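You operate a simulated robot arm through the tools that you are given. There is no shell and no other tool.

You run a simulated two-armed robot. Do the job below in one go: nothing can be reset, and whatever is moved stays where it is left.

JOB
Wipe block 279 clean in the small vise, oil its top beside the number, then release it.
Fine: clamp it tight first; yellow cloth, then the brush from the pot, both put back; vise fully open, block left in it. Set down upright: brush. A coat counts when it lies all over at full strength: go over it till it gets no stronger. What is to be rubbed or washed off counts as gone when no trace of it is left.

Only the result counts: the job must be done as asked and must still hold three seconds after the hand-in. Knocking over, shifting, dropping, spilling or breaking anything else fails it. Flat cloth is picked up by pressing the open fingertips on it (5 to 10 N) and closing them slowly along it; thin cloth reads only 2 to 8 mm in the jaws.

ROBOT AND FRAMES
Two 7-joint arms with fingered hands on one trunk that stands fixed in place. Base frame: the origin is at the foot of the trunk, x ahead of it, y to its left, z up. Lengths are in mm, angles in rad, forces in N, time in s.
The left shoulder is at [99, 128, 1086], the right one opposite. Payload 5 kg a hand.
The TCP of each hand is the grasp point between the finger pads, 37 mm short of the fingertips. In the tool frame z runs along the fingers and y along their closing line. Largest opening 124 mm; the body of the gripper starts 43 mm behind the TCP. The gripper is a hand of 3 fingers: y runs from the thumb to the fingers, the wrist lies at [-21, -116, -203] in the tool frame.
Orientation is that of the tool frame in the base frame, as a unit quaternion [x, y, z, w]. With the fingers straight down and the wrist toward the robot, the tool's x, y and z point along [0, 1, 0], [1, 0, 0] and [0, 0, -1] of the base frame.

CONTROLS
- The arms move only by the tool send_rows. It takes "left_commands", "right_commands" or both (then of equal length, played together; a hand with none holds still); each is a list of rows, each an object of numbers (a shift or turn left out is 0): "x", "y", "z": the shift along the tool's x, y, z in mm; "rx", "ry", "rz": the turn, a rotation vector about the tool's x, y, z in rad. In form: [{"x": .., "y": .., "z": .., "rx": .., "ry": .., "rz": ..}, ...]. A call has 1 to 20 rows; each row shifts and turns the commanded pose from where the row before left it, along the tool's axes as they then stand. Each row takes 0.2 s and may step no farther than 50 mm and 0.15 rad from the row before; otherwise, the whole call is refused. A pose out of reach is approached as far as the arm can. The call stops where the force on the tool passes 80 N (or 10 N more than at its start, if that is more) or the arm is blocked; 0.2 s more then pass. In this call time passes only in rows, and 0.2 s behind the last. The reply holds the time, the measured pose of the TCP, the force on the tool along the base axes, the opening and the grip force, in the units named above and with some noise, with the torque about the TCP (base axes, N m) and any sound that the robot's microphone picked up.
- Cameras (640 x 400 px; columns grow to the right, rows downward): "scene" is now at [251.4, -57.6, 1269.8]; the picture's right is [-0.60, -0.80, 0.00], its down [-0.26, 0.20, -0.94] and it looks along [0.76, -0.57, -0.33] (base axes); focal length 282 px, centre (320, 200). "left" rides on the left gripper at [-72, -104, -154] in its tool frame; the picture's right is [-0.83, -0.26, 0.49], its down [0.51, -0.72, 0.47] and it looks along [0.23, 0.64, 0.73] (tool axes); focal length 243 px, centre (320, 200). "right" rides on the right gripper at [73, -104, -153] in its tool frame; the picture's right is [-0.83, 0.26, -0.49], its down [-0.51, -0.72, 0.47] and it looks along [-0.23, 0.64, 0.73] (tool axes); focal length 243 px, centre (320, 200). There is no depth. A picture from a camera that has moved, and an enlarged one, comes with that camera's place and axes in the base frame and with its lens.
- capture(camera): a new picture of that camera. The clock stands still meanwhile.
- raise_lower(by): slides the trunk up (or, below 0, down) by that many mm; the arms and the scene camera ride with it, the base frame stays. It gives what a move gives, with no picture.
- set_fingers(index, middle, thumb_bend, thumb_turn, hand): sets how far each is bent, from 0 (flat) to 1 (curled in); at 0.3 the hand is open as for a grip, at 0.7 the pads meet at the TCP. One left out holds its place. A second passes; each finger stops where it meets its share of the squeeze, and holds until it gets a number again. It is the only way to open and close the hand. It gives what a move gives, with no picture; readings hold the bend of each and the force on the fingers (four entries, about 0 where the hand has none), thumb and palm. thumb_turn goes from beside the hand (0) to across from the fingers (1), as for a grip.
- pan_tilt(pan, tilt): turns the head with the scene camera to pan (to the left, within 1.396 rad either way) and tilt (down, from -0.506 to 1.204), counted from straight ahead of the robot. It gives what a move gives.
- inspect(camera, box): a new picture of the part [left, top, right, bottom] of that camera's present view, enlarged. The clock stands still meanwhile.
- job_done(): hands the job in; it is judged then, once.

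Nothing tells you positions but the pictures and the camera data. Unless the task says otherwise, let go and move clear before handing in.

The tools are called as a command line: name --argument value ..., lists and objects as JSON in quotes. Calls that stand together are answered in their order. send_rows: Moves the arms, as the interface text tells. Its arguments: {"type":"object","properties":{"left_commands":{"type":"array","items":{"type":"object","properties":{"x":{"type":"number"},"y":{"type":"number"},"z":{"type":"number"},"rx":{"type":"number"},"ry":{"type":"number"},"rz":{"type":"number"}}}},"right_commands":{"type":"array","items":{"type":"object","properties":{"x":{"type":"number"},"y":{"type":"number"},"z":{"type":"number"},"rx":{"type":"number"},"ry":{"type":"number"},"rz":{"type":"number"}}}}},"required":[]} The other tools are called the same way: raise_lower (by) slides the trunk up or down; set_fingers (index, middle, thumb_bend, thumb_turn, hand) moves the fingers one by one; pan_tilt (pan, tilt) turns the head that bears the scene camera; capture (camera) takes a picture; inspect (camera, box) takes an enlarged picture of a part of a camera's view; job_done () hands the job in.

At the start:

```text
t: 0.0
left_tcp_pos: [751.4, -52.4, 1234.1]
left_ee_rot: [0.707, 0.707, 0.0, 0.001]
left_contact_force: [1.2, 0.4, 0.6]
left_moment: [-0.02, -0.01, -0.04]
left_finger_gap: 123.6
left_grip_force: 0.1
left_shape: jaw
left_bend: [0.3, 0.3, 0.3, 0.98]
left_finger forces: [0.1, 0.0, 0.0, 0.0, 0.0, 0.0]
right_tcp_pos: [406.1, -589.0, 1130.4]
right_ee_rot: [0.707, 0.707, 0.001, 0.001]
right_contact_force: [0.4, -0.6, 0.3]
right_moment: [-0.03, -0.01, 0.01]
right_finger_gap: 123.7
right_grip_force: 0.1
right_shape: jaw
right_bend: [0.3, 0.3, 0.3, 0.98]
right_finger forces: [0.0, 0.0, 0.1, 0.0, 0.0, 0.0]
trunk travel left (down, up): [-275.0, 288.0]
head pan, tilt: [-0.644, 0.333]
```

scene: 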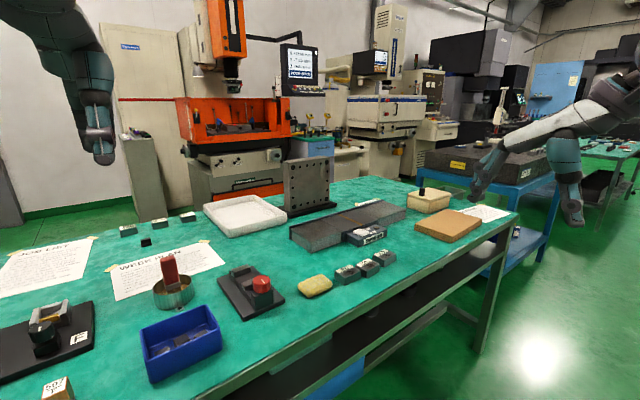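
right: 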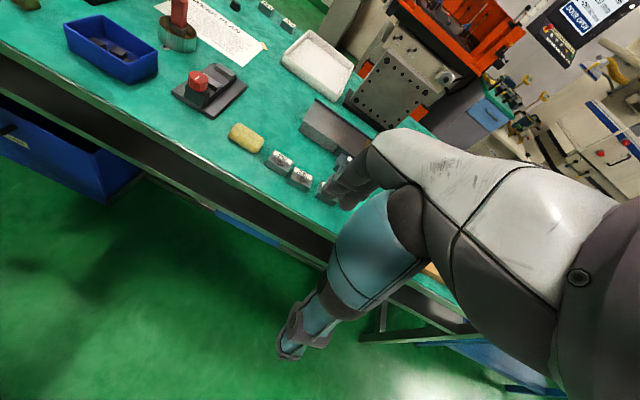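
left: 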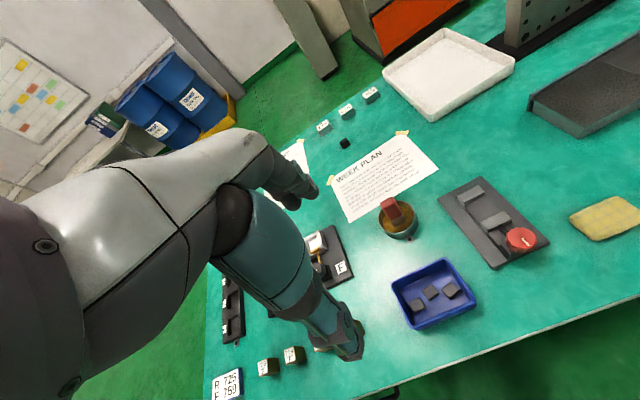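

I see a bench with a green top, holding two or three vise-like fixtures, a pot with a red-handled brush, a yellow cloth or sponge, a blue bin and several numbered blocks. Before moving anything I'll look around with the head camera to find block 279, the small vise and the job papers.

pan_tilt --pan 0.0 --tilt 0.6

capture --camera "scene"

capture --camera "left"

```text
t: 1.0
left_tcp_pos: [751.5, -51.6, 1234.2]
left_ee_rot: [0.706, 0.708, 0.0, 0.0]
left_contact_force: [0.3, -0.4, -1.1]
left_moment: [0.02, 0.0, -0.02]
left_finger_gap: 123.7
left_grip_force: 0.0
left_shape: jaw
left_bend: [0.3, 0.3, 0.3, 0.98]
left_finger forces: [0.1, 0.0, 0.0, 0.0, 0.0, 0.0]
right_tcp_pos: [406.1, -589.8, 1129.7]
right_ee_rot: [0.708, 0.707, 0.001, 0.0]
right_contact_force: [-0.6, -1.0, -0.6]
right_moment: [-0.02, -0.01, -0.02]
right_finger_gap: 123.3
right_grip_force: 0.1
right_shape: jaw
right_bend: [0.3, 0.3, 0.3, 0.98]
right_finger forces: [0.1, 0.1, 0.0, 0.1, 0.0, 0.0]
trunk travel left (down, up): [-275.0, 288.0]
head pan, tilt: [0.0, 0.6]
```

```text
taken
camera scene: at [265.3, -1.7, 1245.5], right [0.0, -1.0, 0.0], down [-0.56, 0.0, -0.83], along [0.83, 0.0, -0.56], focal length 282 px, centre (320, 200)
```

scene: 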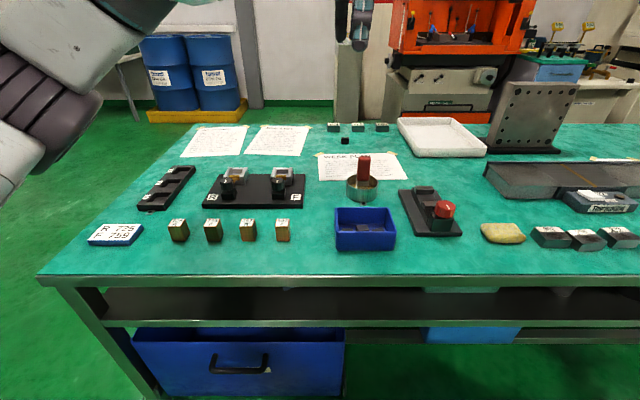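

```text
taken
camera left: at [646.5, -125.3, 1387.5], right [-0.26, -0.83, -0.49], down [-0.72, 0.51, -0.47], along [0.64, 0.23, -0.73], focal length 243 px, centre (320, 200)
```

left: 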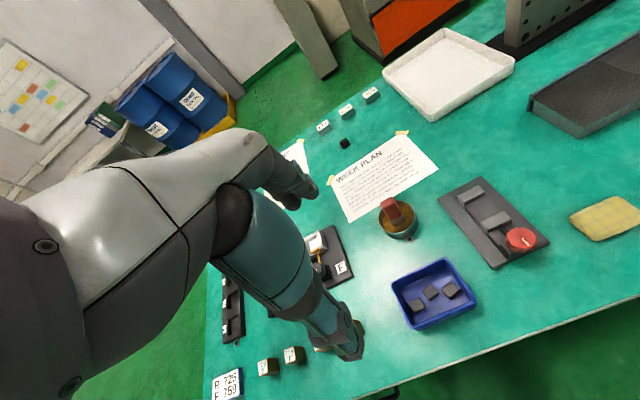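

The bench lies ahead. The small vise looks like the black plate with the red knob near the middle, and the yellow cloth is to its right. I'll zoom in on the numbered blocks, the vise, the pot and the papers.

inspect --camera "scene" --box '[320, 140, 480, 260]'

inspect --camera "scene" --box '[470, 150, 640, 260]'

inspect --camera "scene" --box '[80, 150, 320, 260]'

inspect --camera "scene" --box '[310, 100, 430, 190]'

inspect --camera "left" --box '[300, 70, 460, 240]'

inspect --camera "left" --box '[370, 150, 640, 340]'

```text
3.33 times, centred on (400, 200) of scene
camera zoom: at [265.3, -1.7, 1245.5], right [0.0, -1.0, 0.0], down [-0.56, 0.0, -0.83], along [0.83, 0.0, -0.56], focal length 940 px, centre (53, 200)
```

zoom: 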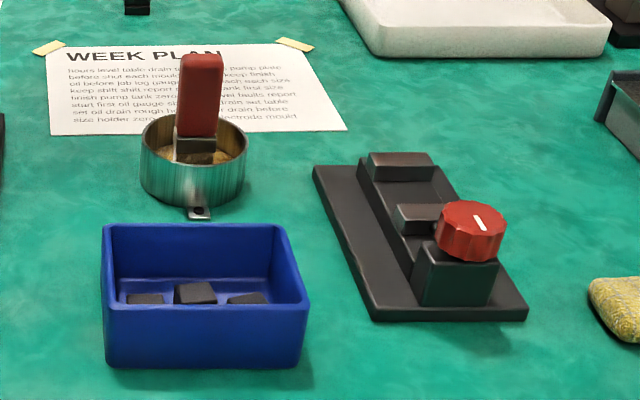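

```text
3.64 times, centred on (555, 205) of scene
camera zoom: at [265.3, -1.7, 1245.5], right [0.0, -1.0, 0.0], down [-0.56, 0.0, -0.83], along [0.83, 0.0, -0.56], focal length 1026 px, centre (-534, 182)
```

zoom: 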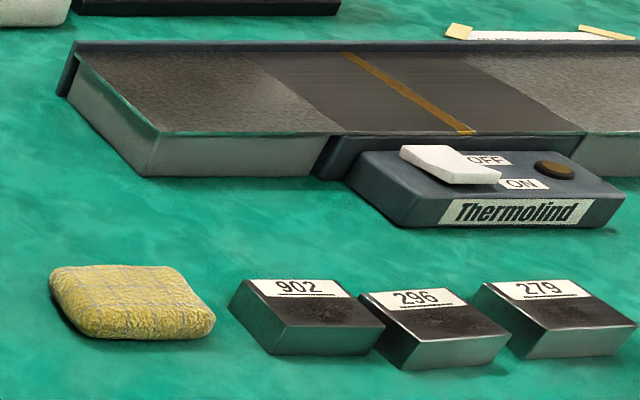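

```text
2.67 times, centred on (200, 205) of scene
camera zoom: at [265.3, -1.7, 1245.5], right [0.0, -1.0, 0.0], down [-0.56, 0.0, -0.83], along [0.83, 0.0, -0.56], focal length 752 px, centre (640, 187)
```

zoom: 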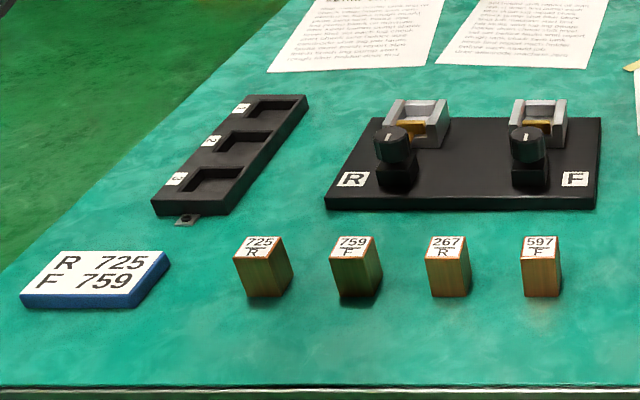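

```text
4.44 times, centred on (370, 145) of scene
camera zoom: at [265.3, -1.7, 1245.5], right [0.0, -1.0, 0.0], down [-0.56, 0.0, -0.83], along [0.83, 0.0, -0.56], focal length 1254 px, centre (98, 444)
```

zoom: 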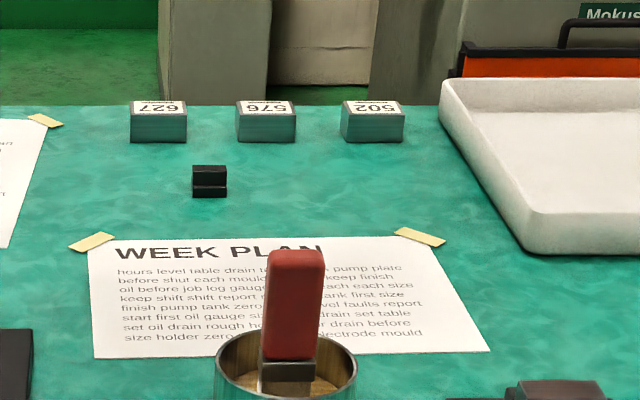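

```text
2.35 times, centred on (380, 155) of left
camera zoom: at [646.5, -125.3, 1387.5], right [-0.26, -0.83, -0.49], down [-0.72, 0.51, -0.47], along [0.64, 0.23, -0.73], focal length 571 px, centre (179, 306)
```

zoom: 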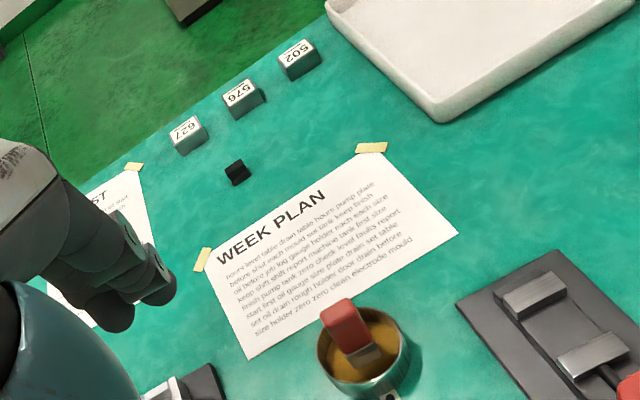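

```text
2.11 times, centred on (505, 245) of left
camera zoom: at [646.5, -125.3, 1387.5], right [-0.26, -0.83, -0.49], down [-0.72, 0.51, -0.47], along [0.64, 0.23, -0.73], focal length 511 px, centre (-70, 105)
```

zoom: 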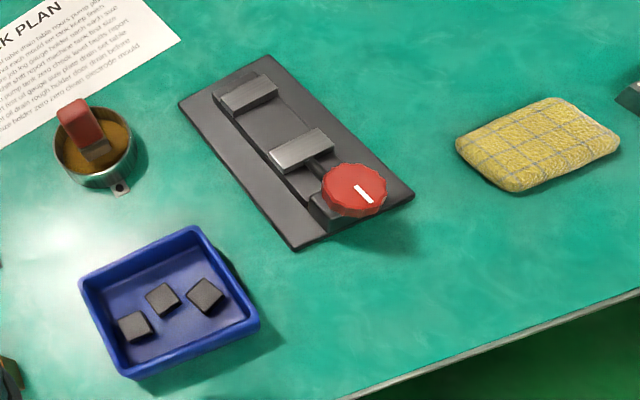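

Block 279 sits at the right end of the row of three (902, 296, 279) and has a dark soiled top. The yellow checked cloth lies just left of that row. I'll check the far right for other cloths, pots or vises, then take closer views.

pan_tilt --pan -0.7 --tilt 0.7

capture --camera "scene"

inspect --camera "scene" --box '[320, 60, 540, 200]'

inspect --camera "scene" --box '[260, 140, 420, 240]'

inspect --camera "scene" --box '[120, 140, 300, 260]'

capture --camera "right"

```text
t: 2.1
left_tcp_pos: [751.1, -51.7, 1234.0]
left_ee_rot: [0.707, 0.707, 0.0, 0.0]
left_contact_force: [-0.2, 0.5, -1.0]
left_moment: [0.01, 0.01, 0.03]
left_finger_gap: 123.6
left_grip_force: 0.1
left_shape: jaw
left_bend: [0.3, 0.3, 0.3, 0.98]
left_finger forces: [0.1, 0.1, 0.0, 0.1, 0.1, 0.0]
right_tcp_pos: [404.1, -588.8, 1129.6]
right_ee_rot: [0.707, 0.707, 0.001, 0.0]
right_contact_force: [-0.3, 0.3, -0.1]
right_moment: [0.01, -0.02, 0.01]
right_finger_gap: 123.4
right_grip_force: 0.0
right_shape: jaw
right_bend: [0.3, 0.3, 0.3, 0.98]
right_finger forces: [0.1, 0.0, 0.1, 0.0, 0.0, 0.0]
trunk travel left (down, up): [-275.0, 288.0]
head pan, tilt: [-0.7, 0.7]
```

```text
taken
camera scene: at [241.9, -56.3, 1236.8], right [-0.64, -0.77, 0.0], down [-0.49, 0.41, -0.77], along [0.59, -0.49, -0.64], focal length 282 px, centre (320, 200)
```

scene: 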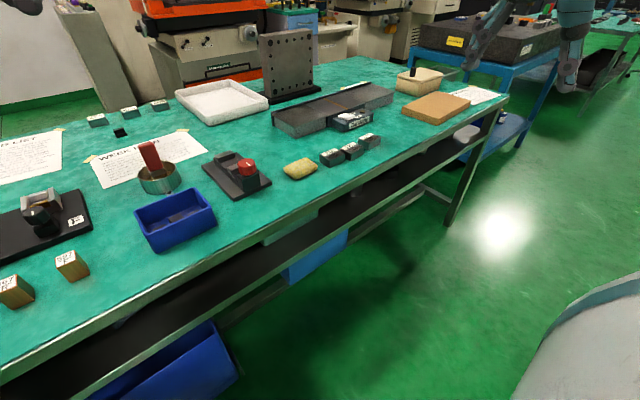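

```text
2.86 times, centred on (430, 130) of scene
camera zoom: at [241.9, -56.3, 1236.8], right [-0.64, -0.77, 0.0], down [-0.49, 0.41, -0.77], along [0.59, -0.49, -0.64], focal length 806 px, centre (6, 400)
```

zoom: 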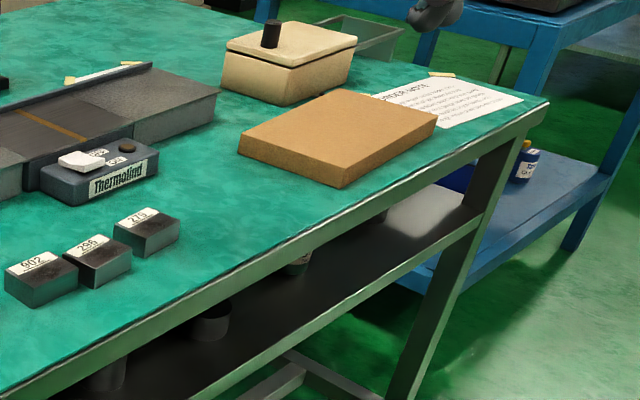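

```text
4.00 times, centred on (340, 190) of scene
camera zoom: at [241.9, -56.3, 1236.8], right [-0.64, -0.77, 0.0], down [-0.49, 0.41, -0.77], along [0.59, -0.49, -0.64], focal length 1128 px, centre (240, 240)
```

zoom: 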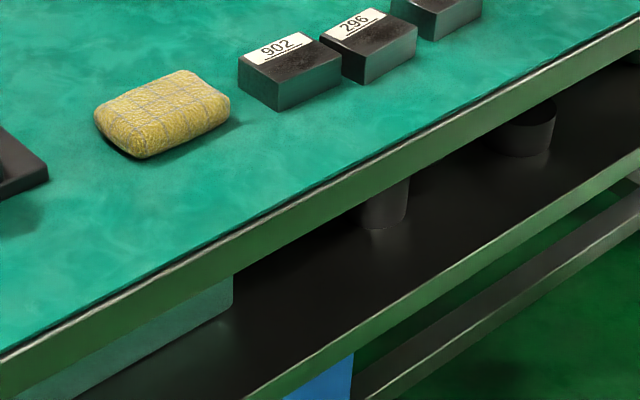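

```text
3.33 times, centred on (210, 200) of scene
camera zoom: at [241.9, -56.3, 1236.8], right [-0.64, -0.77, 0.0], down [-0.49, 0.41, -0.77], along [0.59, -0.49, -0.64], focal length 940 px, centre (687, 200)
```

zoom: 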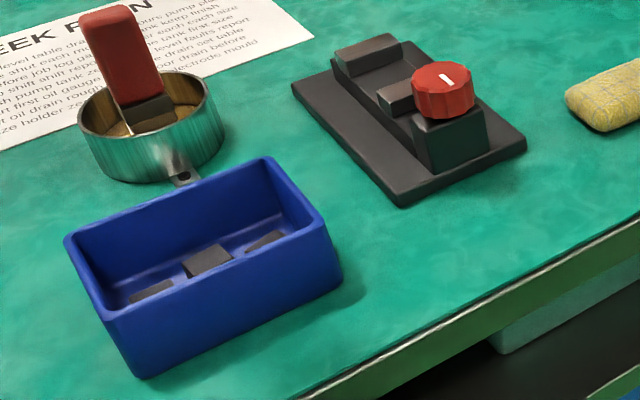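

```text
taken
camera right: at [300.7, -517.3, 1283.4], right [0.26, -0.83, 0.49], down [-0.72, -0.51, -0.47], along [0.64, -0.23, -0.73], focal length 243 px, centre (320, 200)
```

right: 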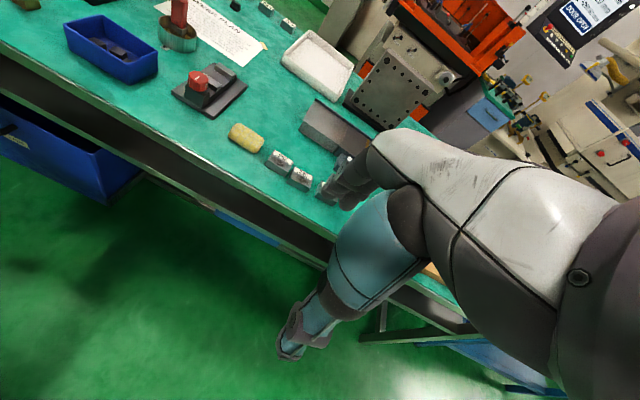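

So far I count one red-knobbed vise with a vertical knob and a free jaw gap, the pot with the brush standing in it (a lug on the pot's side), the yellow cloth pad and block 279. I'll bring the right hand in high over that area so its camera gives me close views for measuring.

send_rows --right_commands '[{"y": 41, "x": 10, "z": 5}, {"y": 41, "x": 10, "z": 5}, {"y": 41, "x": 10, "z": 5}, {"y": 41, "x": 10, "z": 5}, {"y": 41, "x": 10, "z": 5}, {"y": 41, "x": 10, "z": 5}]'

capture --camera "right"

```text
t: 3.5
left_tcp_pos: [752.4, -50.7, 1232.8]
left_ee_rot: [0.707, 0.707, -0.002, 0.0]
left_contact_force: [0.5, 0.6, 0.6]
left_moment: [-0.01, -0.02, -0.03]
left_finger_gap: 123.7
left_grip_force: 0.1
left_shape: jaw
left_bend: [0.3, 0.3, 0.3, 0.98]
left_finger forces: [0.0, 0.1, 0.0, 0.0, 0.1, 0.1]
right_tcp_pos: [650.0, -530.4, 1098.5]
right_ee_rot: [0.707, 0.707, 0.0, 0.001]
right_contact_force: [1.2, 0.9, 0.7]
right_moment: [0.0, 0.03, 0.0]
right_finger_gap: 123.8
right_grip_force: 0.0
right_shape: jaw
right_bend: [0.3, 0.3, 0.3, 0.98]
right_finger forces: [0.1, 0.0, 0.0, 0.0, 0.0, 0.0]
trunk travel left (down, up): [-275.0, 288.0]
head pan, tilt: [-0.7, 0.7]
```

```text
taken
camera right: at [546.3, -458.2, 1253.0], right [0.26, -0.83, 0.49], down [-0.72, -0.51, -0.47], along [0.64, -0.23, -0.73], focal length 243 px, centre (320, 200)
```

right: 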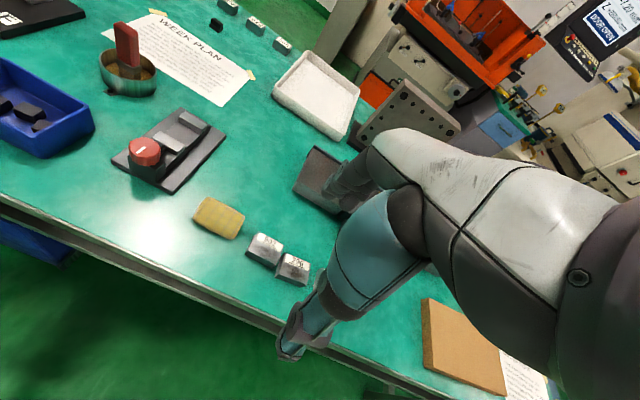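

The right camera now shows the vise, the cloth and the blocks. I'll zoom in on these to triangulate.

inspect --camera "right" --box '[90, 90, 250, 200]'

inspect --camera "right" --box '[180, 180, 340, 300]'

inspect --camera "scene" --box '[270, 110, 400, 200]'

```text
3.64 times, centred on (170, 145) of right
camera zoom: at [546.3, -458.2, 1253.0], right [0.26, -0.83, 0.49], down [-0.72, -0.51, -0.47], along [0.64, -0.23, -0.73], focal length 882 px, centre (866, 400)
```

zoom: 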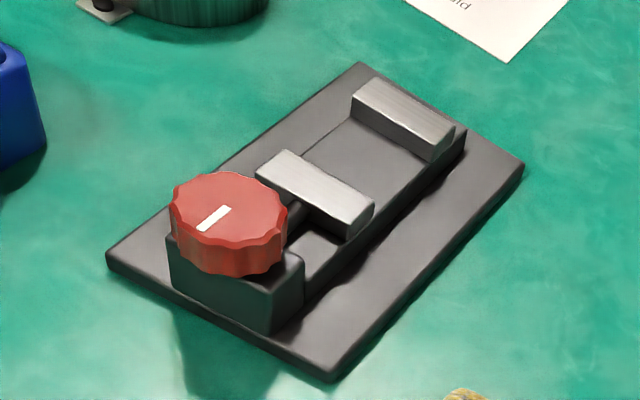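

```text
3.33 times, centred on (260, 240) of right
camera zoom: at [546.3, -458.2, 1253.0], right [0.26, -0.83, 0.49], down [-0.72, -0.51, -0.47], along [0.64, -0.23, -0.73], focal length 809 px, centre (520, 67)
```

zoom: 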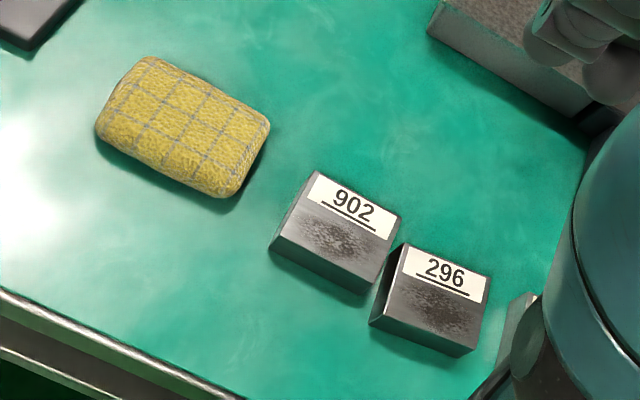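

```text
4.44 times, centred on (335, 155) of scene
camera zoom: at [242.7, -55.0, 1236.7], right [-0.64, -0.76, 0.0], down [-0.49, 0.41, -0.77], along [0.58, -0.49, -0.64], focal length 1254 px, centre (253, 400)
```

zoom: 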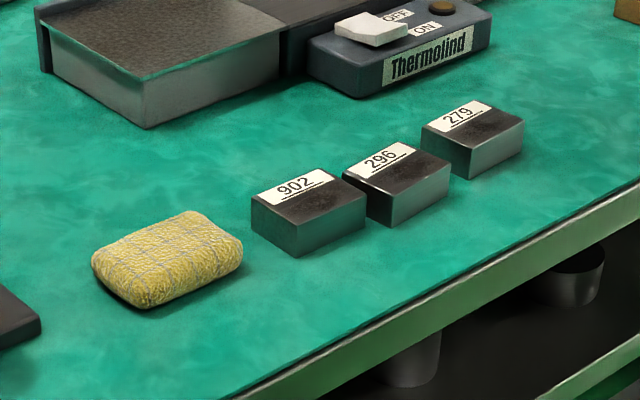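

Triangulating gives a bench top at about z = 800 and block tops at about z = 826, with blocks roughly 57 × 42 × 26 mm. I'll zoom in hard on block 279 to get its pose.

inspect --camera "scene" --box '[335, 125, 385, 155]'

inspect --camera "scene" --box '[275, 150, 330, 185]'

inspect --camera "scene" --box '[195, 140, 280, 205]'

inspect --camera "scene" --box '[125, 130, 195, 200]'

```text
12.80 times, centred on (360, 140) of scene
camera zoom: at [242.7, -55.0, 1236.7], right [-0.64, -0.76, 0.0], down [-0.49, 0.41, -0.77], along [0.58, -0.49, -0.64], focal length 3611 px, centre (-192, 968)
```

zoom: 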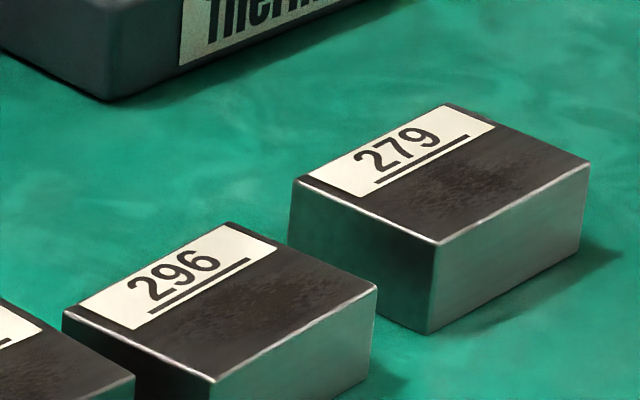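

```text
11.43 times, centred on (302, 168) of scene
camera zoom: at [242.7, -55.0, 1236.7], right [-0.64, -0.76, 0.0], down [-0.49, 0.41, -0.77], along [0.58, -0.49, -0.64], focal length 3224 px, centre (520, 571)
```

zoom: 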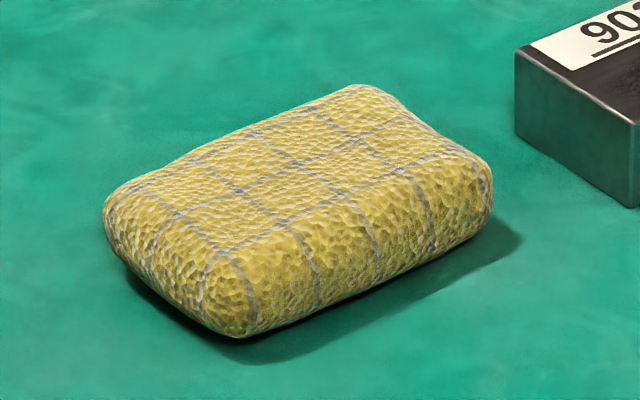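

```text
6.15 times, centred on (238, 172) of scene
camera zoom: at [242.7, -55.0, 1236.7], right [-0.64, -0.76, 0.0], down [-0.49, 0.41, -0.77], along [0.58, -0.49, -0.64], focal length 1736 px, centre (828, 369)
```

zoom: 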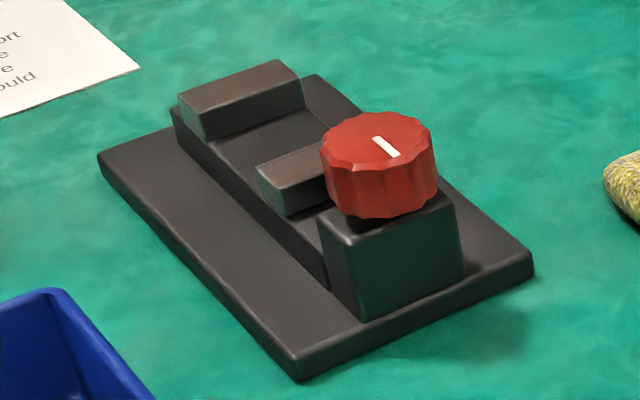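

```text
5.71 times, centred on (160, 165) of scene
camera zoom: at [242.7, -55.0, 1236.7], right [-0.64, -0.76, 0.0], down [-0.49, 0.41, -0.77], along [0.58, -0.49, -0.64], focal length 1612 px, centre (1234, 400)
```

zoom: 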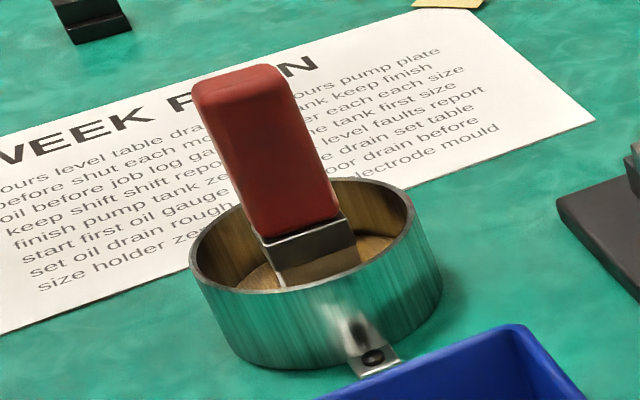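

Block 279 is centred near (744, -675), turned about 0.07 rad, with its number on the far side. The vise lies along x, with its jaws near x = 838 and 889 at y ≈ -280 and the knob near (769, -280, 888). I'll move the left arm out of the way to the left and bring the right hand closer for a look at the vise.

send_rows --left_commands '[{"x": 45}, {"x": 45}, {"x": 45}, {"x": 45}, {"x": 45}, {"x": 45}]' --right_commands '[{"x": 30, "z": 8}, {"x": 30, "z": 8}, {"x": 30, "z": 8}, {"x": 30, "z": 8}, {"x": 30, "z": 8}, {"x": 20, "z": 8}]'

capture --camera "right"

capture --camera "scene"

```text
t: 4.9
left_tcp_pos: [752.4, 222.4, 1235.0]
left_ee_rot: [0.708, 0.707, -0.001, 0.0]
left_contact_force: [0.8, 0.8, -0.8]
left_moment: [-0.07, -0.02, 0.01]
left_finger_gap: 123.8
left_grip_force: 0.1
left_shape: jaw
left_bend: [0.3, 0.3, 0.3, 0.98]
left_finger forces: [0.0, 0.1, 0.1, 0.0, 0.0, 0.1]
right_tcp_pos: [649.7, -357.2, 1051.3]
right_ee_rot: [0.707, 0.707, -0.001, 0.002]
right_contact_force: [-0.6, 0.4, 0.8]
right_moment: [-0.04, 0.02, -0.02]
right_finger_gap: 124.2
right_grip_force: 0.0
right_shape: jaw
right_bend: [0.3, 0.3, 0.3, 0.98]
right_finger forces: [0.0, 0.0, 0.0, 0.1, 0.0, 0.1]
trunk travel left (down, up): [-275.0, 288.0]
head pan, tilt: [-0.7, 0.7]
```

```text
taken
camera right: at [546.3, -284.9, 1205.2], right [0.26, -0.83, 0.49], down [-0.72, -0.51, -0.47], along [0.64, -0.23, -0.73], focal length 243 px, centre (320, 200)
```

right: 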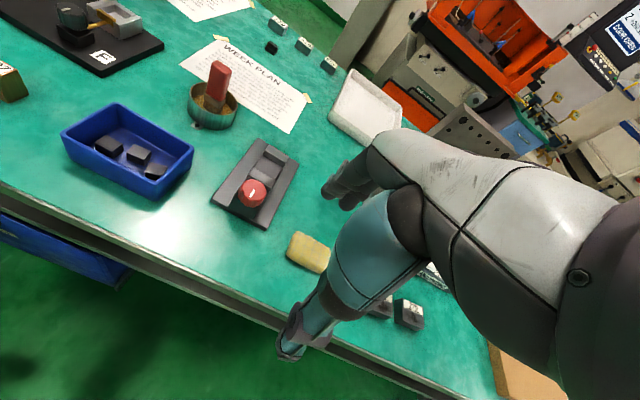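

```text
taken
camera scene: at [242.0, -54.0, 1236.9], right [-0.64, -0.76, 0.0], down [-0.49, 0.41, -0.77], along [0.58, -0.49, -0.64], focal length 282 px, centre (320, 200)
```

scene: 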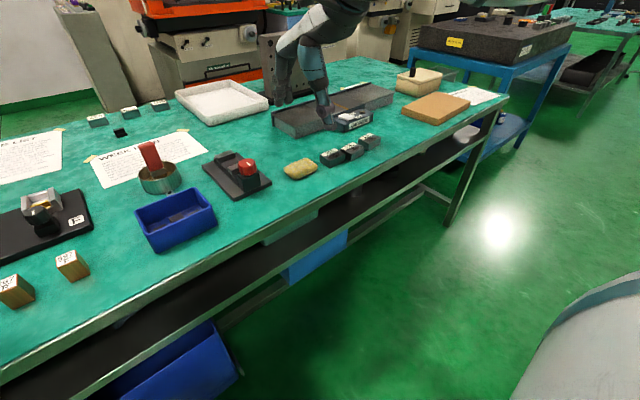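

The right hand is now beside the vise. I'll zoom in on the vise, the knob and the brush from here.

inspect --camera "right" --box '[200, 130, 310, 240]'

inspect --camera "right" --box '[170, 40, 270, 140]'

inspect --camera "right" --box '[260, 120, 400, 370]'

inspect --camera "scene" --box '[260, 0, 380, 140]'

```text
3.64 times, centred on (255, 185) of right
camera zoom: at [546.3, -284.9, 1205.2], right [0.26, -0.83, 0.49], down [-0.72, -0.51, -0.47], along [0.64, -0.23, -0.73], focal length 882 px, centre (556, 254)
```

zoom: 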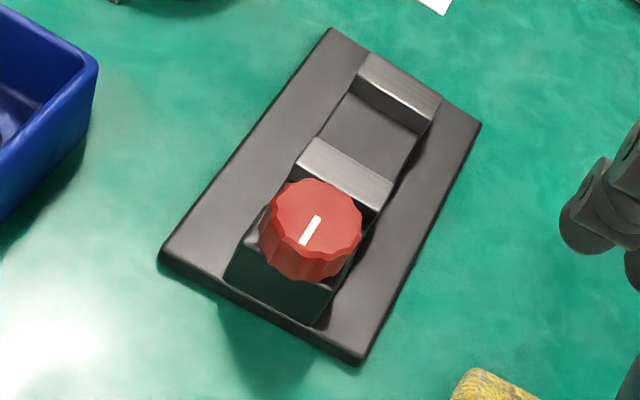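

```text
4.00 times, centred on (220, 90) of right
camera zoom: at [546.3, -284.9, 1205.2], right [0.26, -0.83, 0.49], down [-0.72, -0.51, -0.47], along [0.64, -0.23, -0.73], focal length 970 px, centre (720, 640)
```

zoom: 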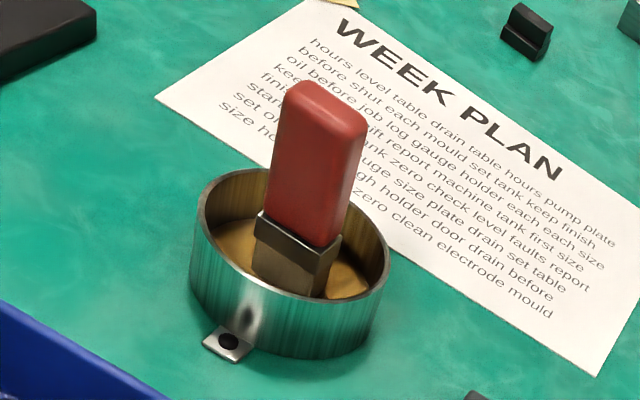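

```text
1.60 times, centred on (330, 245) of right
camera zoom: at [546.3, -284.9, 1205.2], right [0.26, -0.83, 0.49], down [-0.72, -0.51, -0.47], along [0.64, -0.23, -0.73], focal length 388 px, centre (304, 128)
```

zoom: 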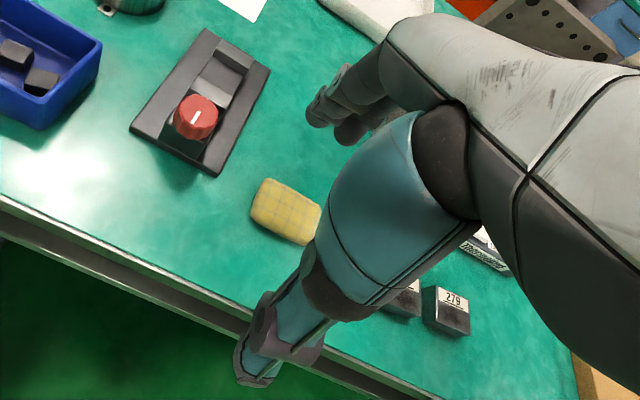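

```text
2.86 times, centred on (320, 70) of scene
camera zoom: at [242.0, -54.0, 1236.9], right [-0.64, -0.76, 0.0], down [-0.49, 0.41, -0.77], along [0.58, -0.49, -0.64], focal length 806 px, centre (320, 571)
```

zoom: 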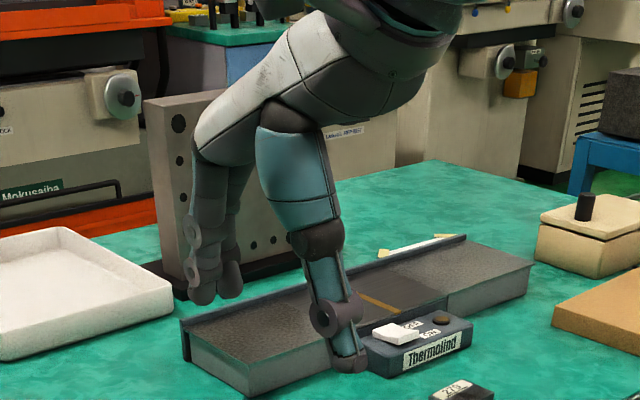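

The knob axis is vertical at (769, -280) with its white mark pointing toward the robot. The brush handle stands upright at (948, -119), thin side along x. I'll turn the right hand so its closing line lies along the block's long side, and narrow the fingers a little to see how they look.

send_rows --right_commands '[{"rz": 0.1368}, {"rz": 0.1368}, {"rz": 0.1368}, {"rz": 0.1368}, {"rz": 0.1368}, {"rz": 0.1368}, {"rz": 0.1368}, {"rz": 0.1368}, {"rz": 0.1368}, {"rz": 0.1368}, {"rz": 0.1368}]'

set_fingers --hand "right" --index 0.465 --middle 0.465 --thumb_bend 0.465 --thumb_turn 1.0

capture --camera "right"

capture --camera "scene"

```text
t: 7.3
left_tcp_pos: [752.8, 218.8, 1234.4]
left_ee_rot: [0.707, 0.707, 0.001, 0.0]
left_contact_force: [-0.2, 0.2, 0.3]
left_moment: [0.03, 0.02, -0.02]
left_finger_gap: 123.7
left_grip_force: 0.0
left_shape: jaw
left_bend: [0.3, 0.3, 0.3, 0.98]
left_finger forces: [0.0, 0.0, 0.1, 0.0, 0.1, 0.0]
right_tcp_pos: [651.9, -358.5, 1052.5]
right_ee_rot: [1.0, 0.032, 0.0, 0.0]
right_contact_force: [0.0, 0.5, 0.0]
right_moment: [0.03, 0.0, 0.02]
right_finger_gap: 123.8
right_grip_force: 0.1
right_shape: jaw
right_bend: [0.3, 0.3, 0.3, 0.98]
right_finger forces: [0.0, 0.1, 0.1, 0.0, 0.0, 0.1]
trunk travel left (down, up): [-275.0, 288.0]
head pan, tilt: [-0.7, 0.7]
```

```text
t: 8.3
left_tcp_pos: [753.2, 218.5, 1235.7]
left_ee_rot: [0.707, 0.708, 0.0, 0.0]
left_contact_force: [-0.1, -0.3, 0.0]
left_moment: [0.0, -0.03, 0.0]
left_finger_gap: 123.5
left_grip_force: 0.0
left_shape: jaw
left_bend: [0.3, 0.3, 0.3, 0.98]
left_finger forces: [0.1, 0.1, 0.0, 0.0, 0.0, 0.0]
right_tcp_pos: [651.6, -359.2, 1052.5]
right_ee_rot: [0.999, 0.032, 0.001, 0.0]
right_contact_force: [-1.0, -0.6, 0.3]
right_moment: [0.01, 0.01, -0.01]
right_finger_gap: 80.5
right_grip_force: 0.1
right_shape: fingers
right_bend: [0.46, 0.46, 0.46, 0.99]
right_finger forces: [0.1, 0.0, 0.0, 0.1, 0.0, 0.0]
trunk travel left (down, up): [-275.0, 288.0]
head pan, tilt: [-0.7, 0.7]
```

```text
taken
camera right: at [716.8, -251.0, 1206.5], right [-0.81, -0.31, 0.49], down [-0.55, 0.69, -0.47], along [-0.19, -0.66, -0.73], focal length 243 px, centre (320, 200)
```

right: 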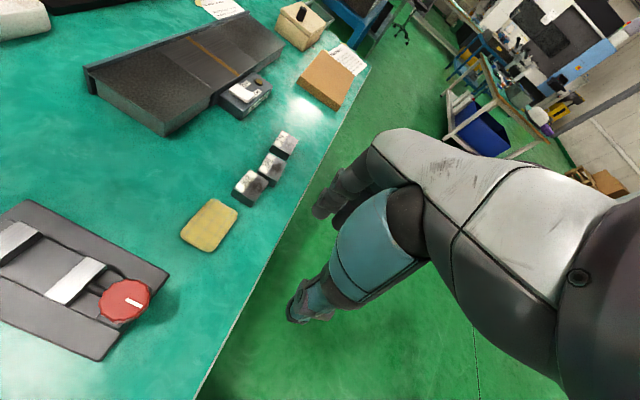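

```text
taken
camera scene: at [242.0, -56.2, 1236.8], right [-0.64, -0.76, 0.0], down [-0.49, 0.41, -0.76], along [0.58, -0.49, -0.64], focal length 282 px, centre (320, 200)
```

scene: 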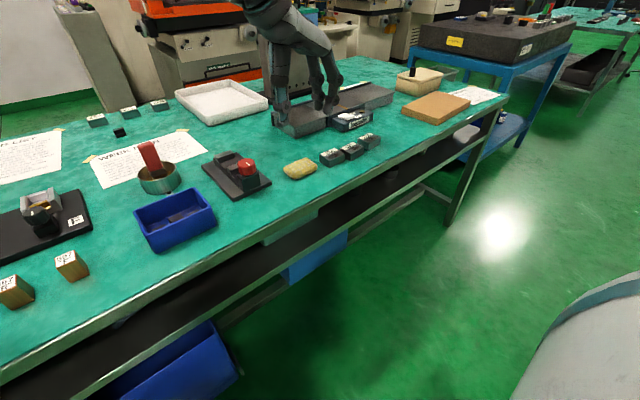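

The fingers narrow as expected (gap 80 mm at bend 0.46). Next I'll carry the hand high over block 279 and see whether it's in reach.

send_rows --right_commands '[{"x": 9, "y": 40, "z": 8}, {"x": 9, "y": 40, "z": 8}, {"x": 9, "y": 40, "z": 12}, {"x": 9, "y": 40, "z": 12}, {"x": 9, "y": 40, "z": 15}, {"x": 9, "y": 40, "z": 15}, {"x": 9, "y": 40, "z": 15}, {"x": 9, "y": 41, "z": 15}]'

capture --camera "right"

inspect --camera "scene" --box '[280, 40, 480, 180]'

```text
t: 10.1
left_tcp_pos: [753.9, 217.6, 1235.1]
left_ee_rot: [0.707, 0.707, -0.001, -0.001]
left_contact_force: [1.0, -1.1, -0.1]
left_moment: [0.03, 0.01, 0.01]
left_finger_gap: 123.5
left_grip_force: 0.1
left_shape: jaw
left_bend: [0.3, 0.3, 0.3, 0.98]
left_finger forces: [0.0, 0.0, 0.0, 0.1, 0.1, 0.0]
right_tcp_pos: [745.1, -675.7, 953.1]
right_ee_rot: [0.999, 0.033, 0.001, -0.001]
right_contact_force: [-0.2, -1.0, 0.3]
right_moment: [0.0, -0.02, 0.01]
right_finger_gap: 80.2
right_grip_force: 0.2
right_shape: fingers
right_bend: [0.46, 0.46, 0.46, 0.99]
right_finger forces: [0.0, 0.0, 0.1, 0.0, 0.1, 0.1]
trunk travel left (down, up): [-275.0, 288.0]
head pan, tilt: [-0.7, 0.7]
```

```text
taken
camera right: at [811.5, -567.6, 1105.6], right [-0.81, -0.32, 0.49], down [-0.55, 0.69, -0.47], along [-0.19, -0.65, -0.73], focal length 243 px, centre (320, 200)
```

right: 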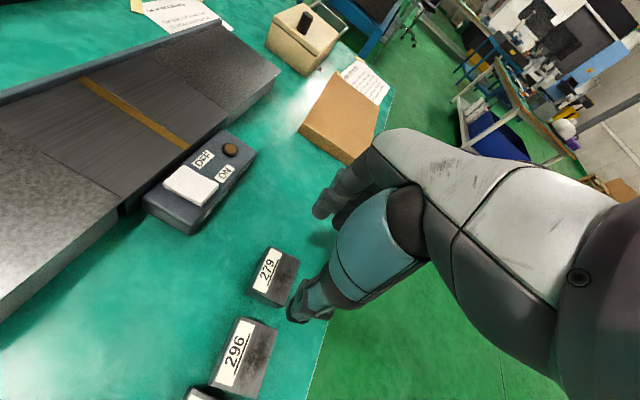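

```text
2.86 times, centred on (380, 110) of scene
camera zoom: at [242.6, -57.9, 1236.6], right [-0.64, -0.76, 0.0], down [-0.49, 0.42, -0.76], along [0.58, -0.49, -0.65], focal length 806 px, centre (149, 457)
```

zoom: 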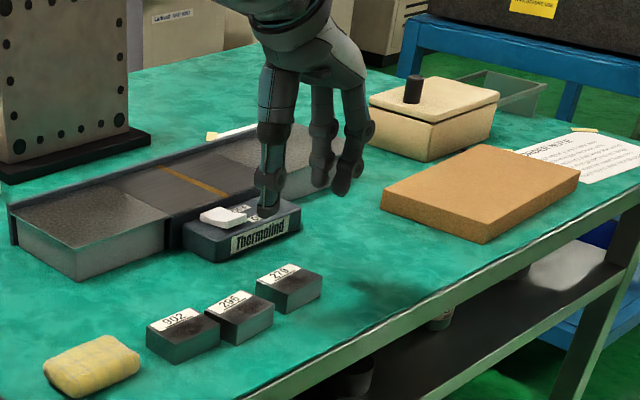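

The hand reached a spot over block 279 with no tilt needed. I'll zoom in to refine the block's pose against the thumb and fingers before going down.

inspect --camera "right" --box '[190, 230, 340, 380]'

inspect --camera "right" --box '[280, 130, 420, 330]'

```text
2.67 times, centred on (265, 305) of right
camera zoom: at [811.5, -567.6, 1105.6], right [-0.81, -0.32, 0.49], down [-0.55, 0.69, -0.47], along [-0.19, -0.65, -0.73], focal length 647 px, centre (467, -80)
```

zoom: 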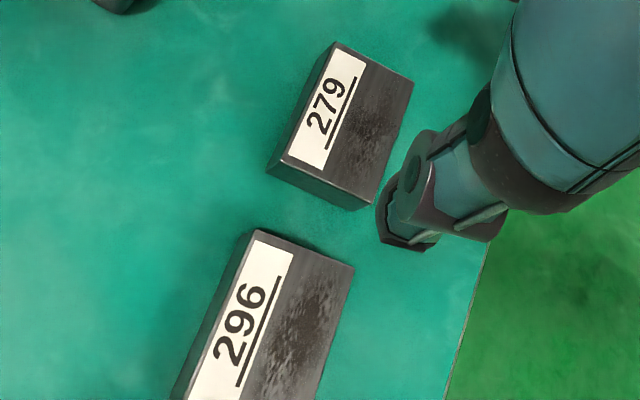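

```text
2.00 times, centred on (350, 230) of right
camera zoom: at [811.5, -567.6, 1105.6], right [-0.81, -0.32, 0.49], down [-0.55, 0.69, -0.47], along [-0.19, -0.65, -0.73], focal length 485 px, centre (260, 140)
```

zoom: 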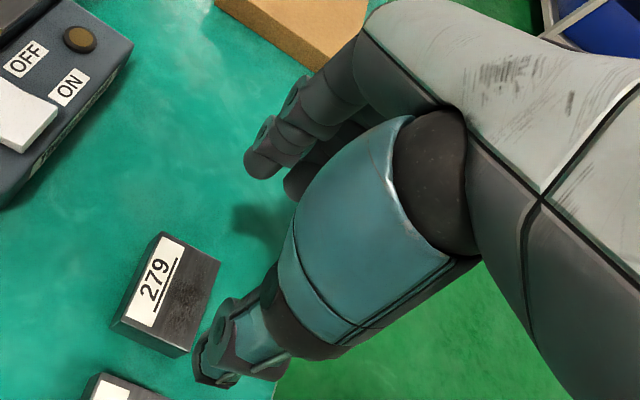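

The gap to block 296 is about 28 mm and the thumb goes down into it. I'll bring the thumb's inner face close to block 279, keep the fingers wider, centre over the block at about (748, -680), and lower to just above it to check.

set_fingers --hand "right" --thumb_bend 0.51

send_rows --right_commands '[{"x": 2.7, "y": 4.7, "z": 10}, {"z": 20}, {"z": 20}, {"z": 15}]'

capture --camera "right"

inspect --camera "right" --box '[240, 180, 400, 340]'

inspect --camera "scene" --box '[310, 80, 420, 180]'

```text
t: 11.1
left_tcp_pos: [751.5, 219.2, 1235.6]
left_ee_rot: [0.707, 0.707, 0.0, -0.001]
left_contact_force: [-0.3, -0.5, -0.4]
left_moment: [0.02, -0.03, 0.0]
left_finger_gap: 123.8
left_grip_force: 0.0
left_shape: jaw
left_bend: [0.3, 0.3, 0.3, 0.98]
left_finger forces: [0.1, 0.0, 0.0, 0.0, 0.0, 0.1]
right_tcp_pos: [746.2, -674.1, 954.7]
right_ee_rot: [0.999, 0.032, 0.001, 0.0]
right_contact_force: [-0.1, -1.0, 0.0]
right_moment: [-0.01, 0.01, 0.01]
right_finger_gap: 72.7
right_grip_force: 0.0
right_shape: fingers
right_bend: [0.46, 0.46, 0.51, 1.0]
right_finger forces: [0.0, 0.1, 0.1, 0.1, 0.0, 0.1]
trunk travel left (down, up): [-275.0, 288.0]
head pan, tilt: [-0.7, 0.7]
```

```text
t: 12.1
left_tcp_pos: [752.2, 218.6, 1234.6]
left_ee_rot: [0.707, 0.707, 0.0, 0.0]
left_contact_force: [-0.4, 0.4, -0.2]
left_moment: [-0.02, 0.02, 0.0]
left_finger_gap: 123.6
left_grip_force: 0.0
left_shape: jaw
left_bend: [0.3, 0.3, 0.3, 0.98]
left_finger forces: [0.0, 0.1, 0.1, 0.0, 0.1, 0.0]
right_tcp_pos: [746.7, -680.1, 887.1]
right_ee_rot: [0.999, 0.032, 0.002, 0.0]
right_contact_force: [0.1, -0.1, 0.0]
right_moment: [-0.01, 0.0, -0.01]
right_finger_gap: 72.6
right_grip_force: 0.1
right_shape: fingers
right_bend: [0.46, 0.46, 0.51, 1.0]
right_finger forces: [0.0, 0.0, 0.0, 0.0, 0.0, 0.0]
trunk travel left (down, up): [-275.0, 288.0]
head pan, tilt: [-0.7, 0.7]
```

```text
taken
camera right: at [812.3, -571.4, 1041.4], right [-0.81, -0.32, 0.49], down [-0.55, 0.69, -0.47], along [-0.19, -0.65, -0.73], focal length 243 px, centre (320, 200)
```

right: 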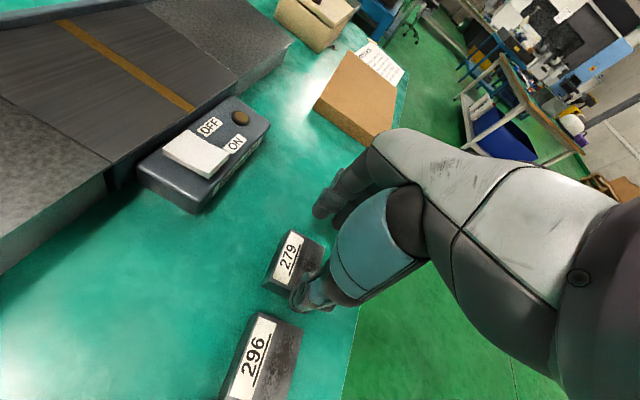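

```text
2.50 times, centred on (320, 260) of right
camera zoom: at [812.3, -571.4, 1041.4], right [-0.81, -0.32, 0.49], down [-0.55, 0.69, -0.47], along [-0.19, -0.65, -0.73], focal length 606 px, centre (320, 50)
```

zoom: 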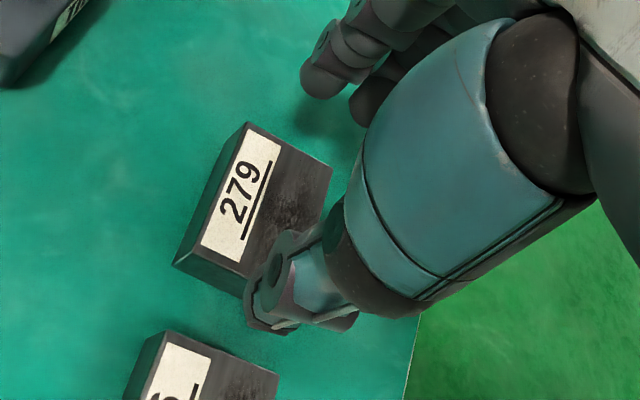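

```text
4.00 times, centred on (365, 130) of scene
camera zoom: at [242.3, -56.8, 1236.7], right [-0.64, -0.76, 0.0], down [-0.49, 0.42, -0.76], along [0.58, -0.49, -0.64], focal length 1128 px, centre (140, 480)
```

zoom: 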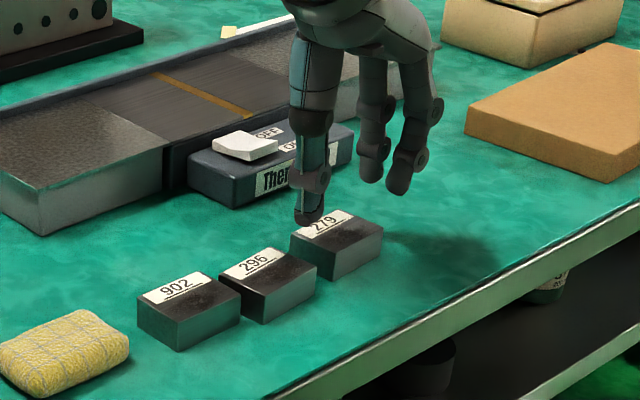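

The thumb now hangs just above the block's left end. I need the left edge more exactly, so I'll zoom further.

inspect --camera "right" --box '[255, 220, 335, 310]'

inspect --camera "scene" --box '[370, 125, 415, 155]'

inspect --camera "scene" --box '[335, 120, 385, 160]'

```text
4.44 times, centred on (295, 265) of right
camera zoom: at [812.3, -571.4, 1041.4], right [-0.81, -0.32, 0.49], down [-0.55, 0.69, -0.47], along [-0.19, -0.65, -0.73], focal length 1078 px, centre (431, -89)
```

zoom: 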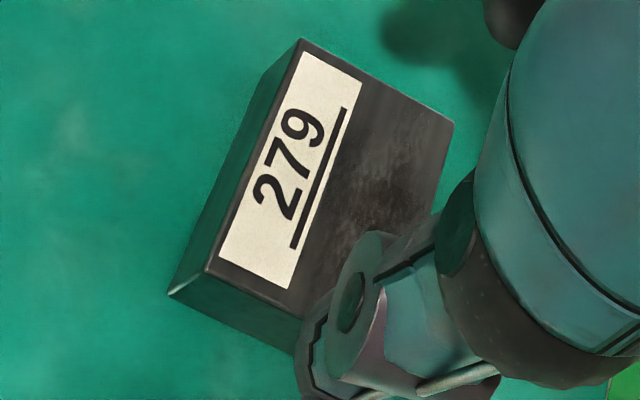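

```text
13.33 times, centred on (392, 140) of scene
camera zoom: at [242.3, -56.8, 1236.7], right [-0.64, -0.76, 0.0], down [-0.49, 0.42, -0.76], along [0.58, -0.49, -0.64], focal length 3761 px, centre (-647, 1000)
```

zoom: 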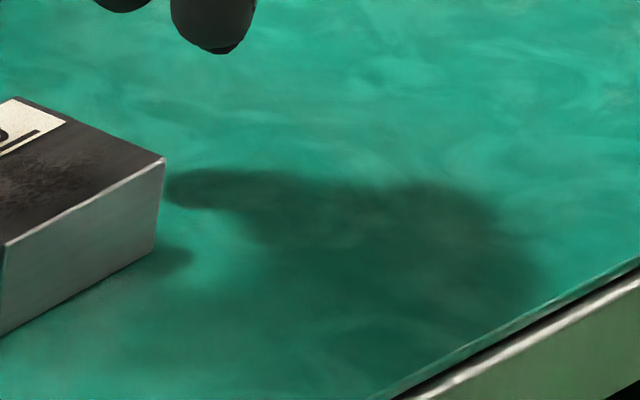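

```text
10.00 times, centred on (360, 140) of scene
camera zoom: at [242.3, -56.8, 1236.7], right [-0.64, -0.76, 0.0], down [-0.49, 0.42, -0.76], along [0.58, -0.49, -0.64], focal length 2821 px, centre (-80, 800)
```

zoom: 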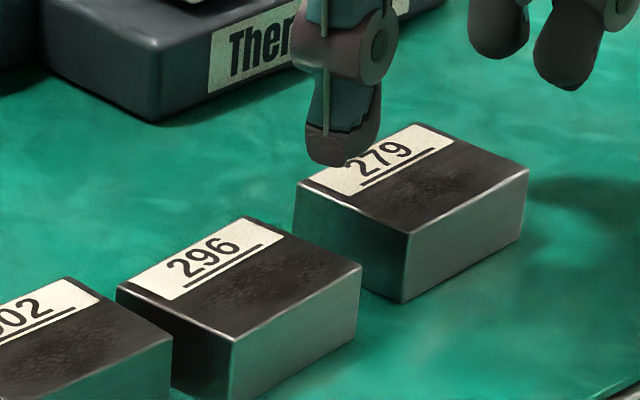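

The block's left edge is at y ≈ -652 and the thumb's inner face at about -648, so there are about 4 mm of clearance on each side of the thumb. I'll go down slowly beside the block.

send_rows --right_commands '[{"x": 2, "z": 8}, {"z": 8}, {"z": 8}, {"z": 8}]'

inspect --camera "right" --box '[240, 200, 400, 340]'

inspect --camera "scene" --box '[330, 110, 420, 170]'

```text
t: 13.1
left_tcp_pos: [753.2, 217.5, 1235.4]
left_ee_rot: [0.707, 0.707, 0.0, 0.0]
left_contact_force: [0.3, -0.3, -0.1]
left_moment: [-0.02, 0.02, 0.03]
left_finger_gap: 123.8
left_grip_force: 0.0
left_shape: jaw
left_bend: [0.3, 0.3, 0.3, 0.98]
left_finger forces: [0.0, 0.0, 0.0, 0.1, 0.0, 0.0]
right_tcp_pos: [750.5, -680.8, 855.1]
right_ee_rot: [0.999, 0.032, 0.003, 0.0]
right_contact_force: [-0.2, 1.1, 1.0]
right_moment: [0.05, 0.0, -0.01]
right_finger_gap: 72.7
right_grip_force: 0.7
right_shape: fingers
right_bend: [0.46, 0.46, 0.51, 1.0]
right_finger forces: [0.0, 0.1, 0.1, 0.0, 0.5, 0.0]
trunk travel left (down, up): [-275.0, 288.0]
head pan, tilt: [-0.7, 0.7]
```

```text
2.86 times, centred on (320, 270) of right
camera zoom: at [815.8, -572.4, 1009.6], right [-0.81, -0.32, 0.49], down [-0.55, 0.69, -0.47], along [-0.19, -0.65, -0.73], focal length 693 px, centre (320, 0)
```

zoom: 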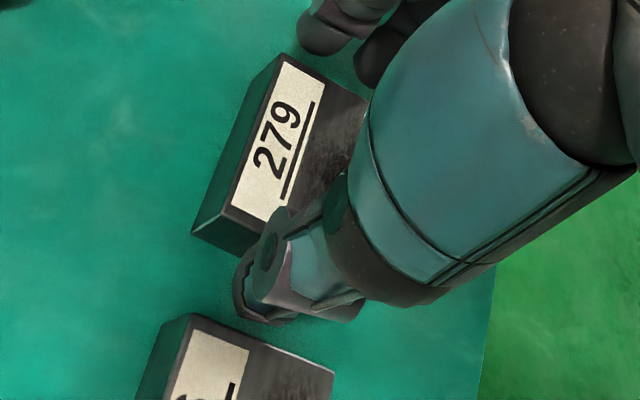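

```text
6.67 times, centred on (375, 140) of scene
camera zoom: at [242.3, -56.5, 1236.7], right [-0.64, -0.76, 0.0], down [-0.49, 0.42, -0.76], along [0.58, -0.49, -0.64], focal length 1880 px, centre (-47, 600)
```

zoom: 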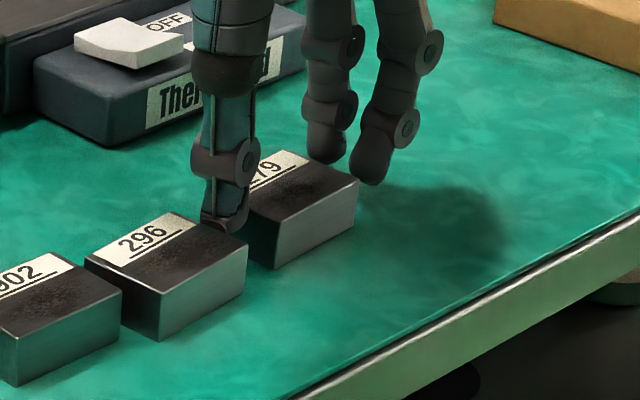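

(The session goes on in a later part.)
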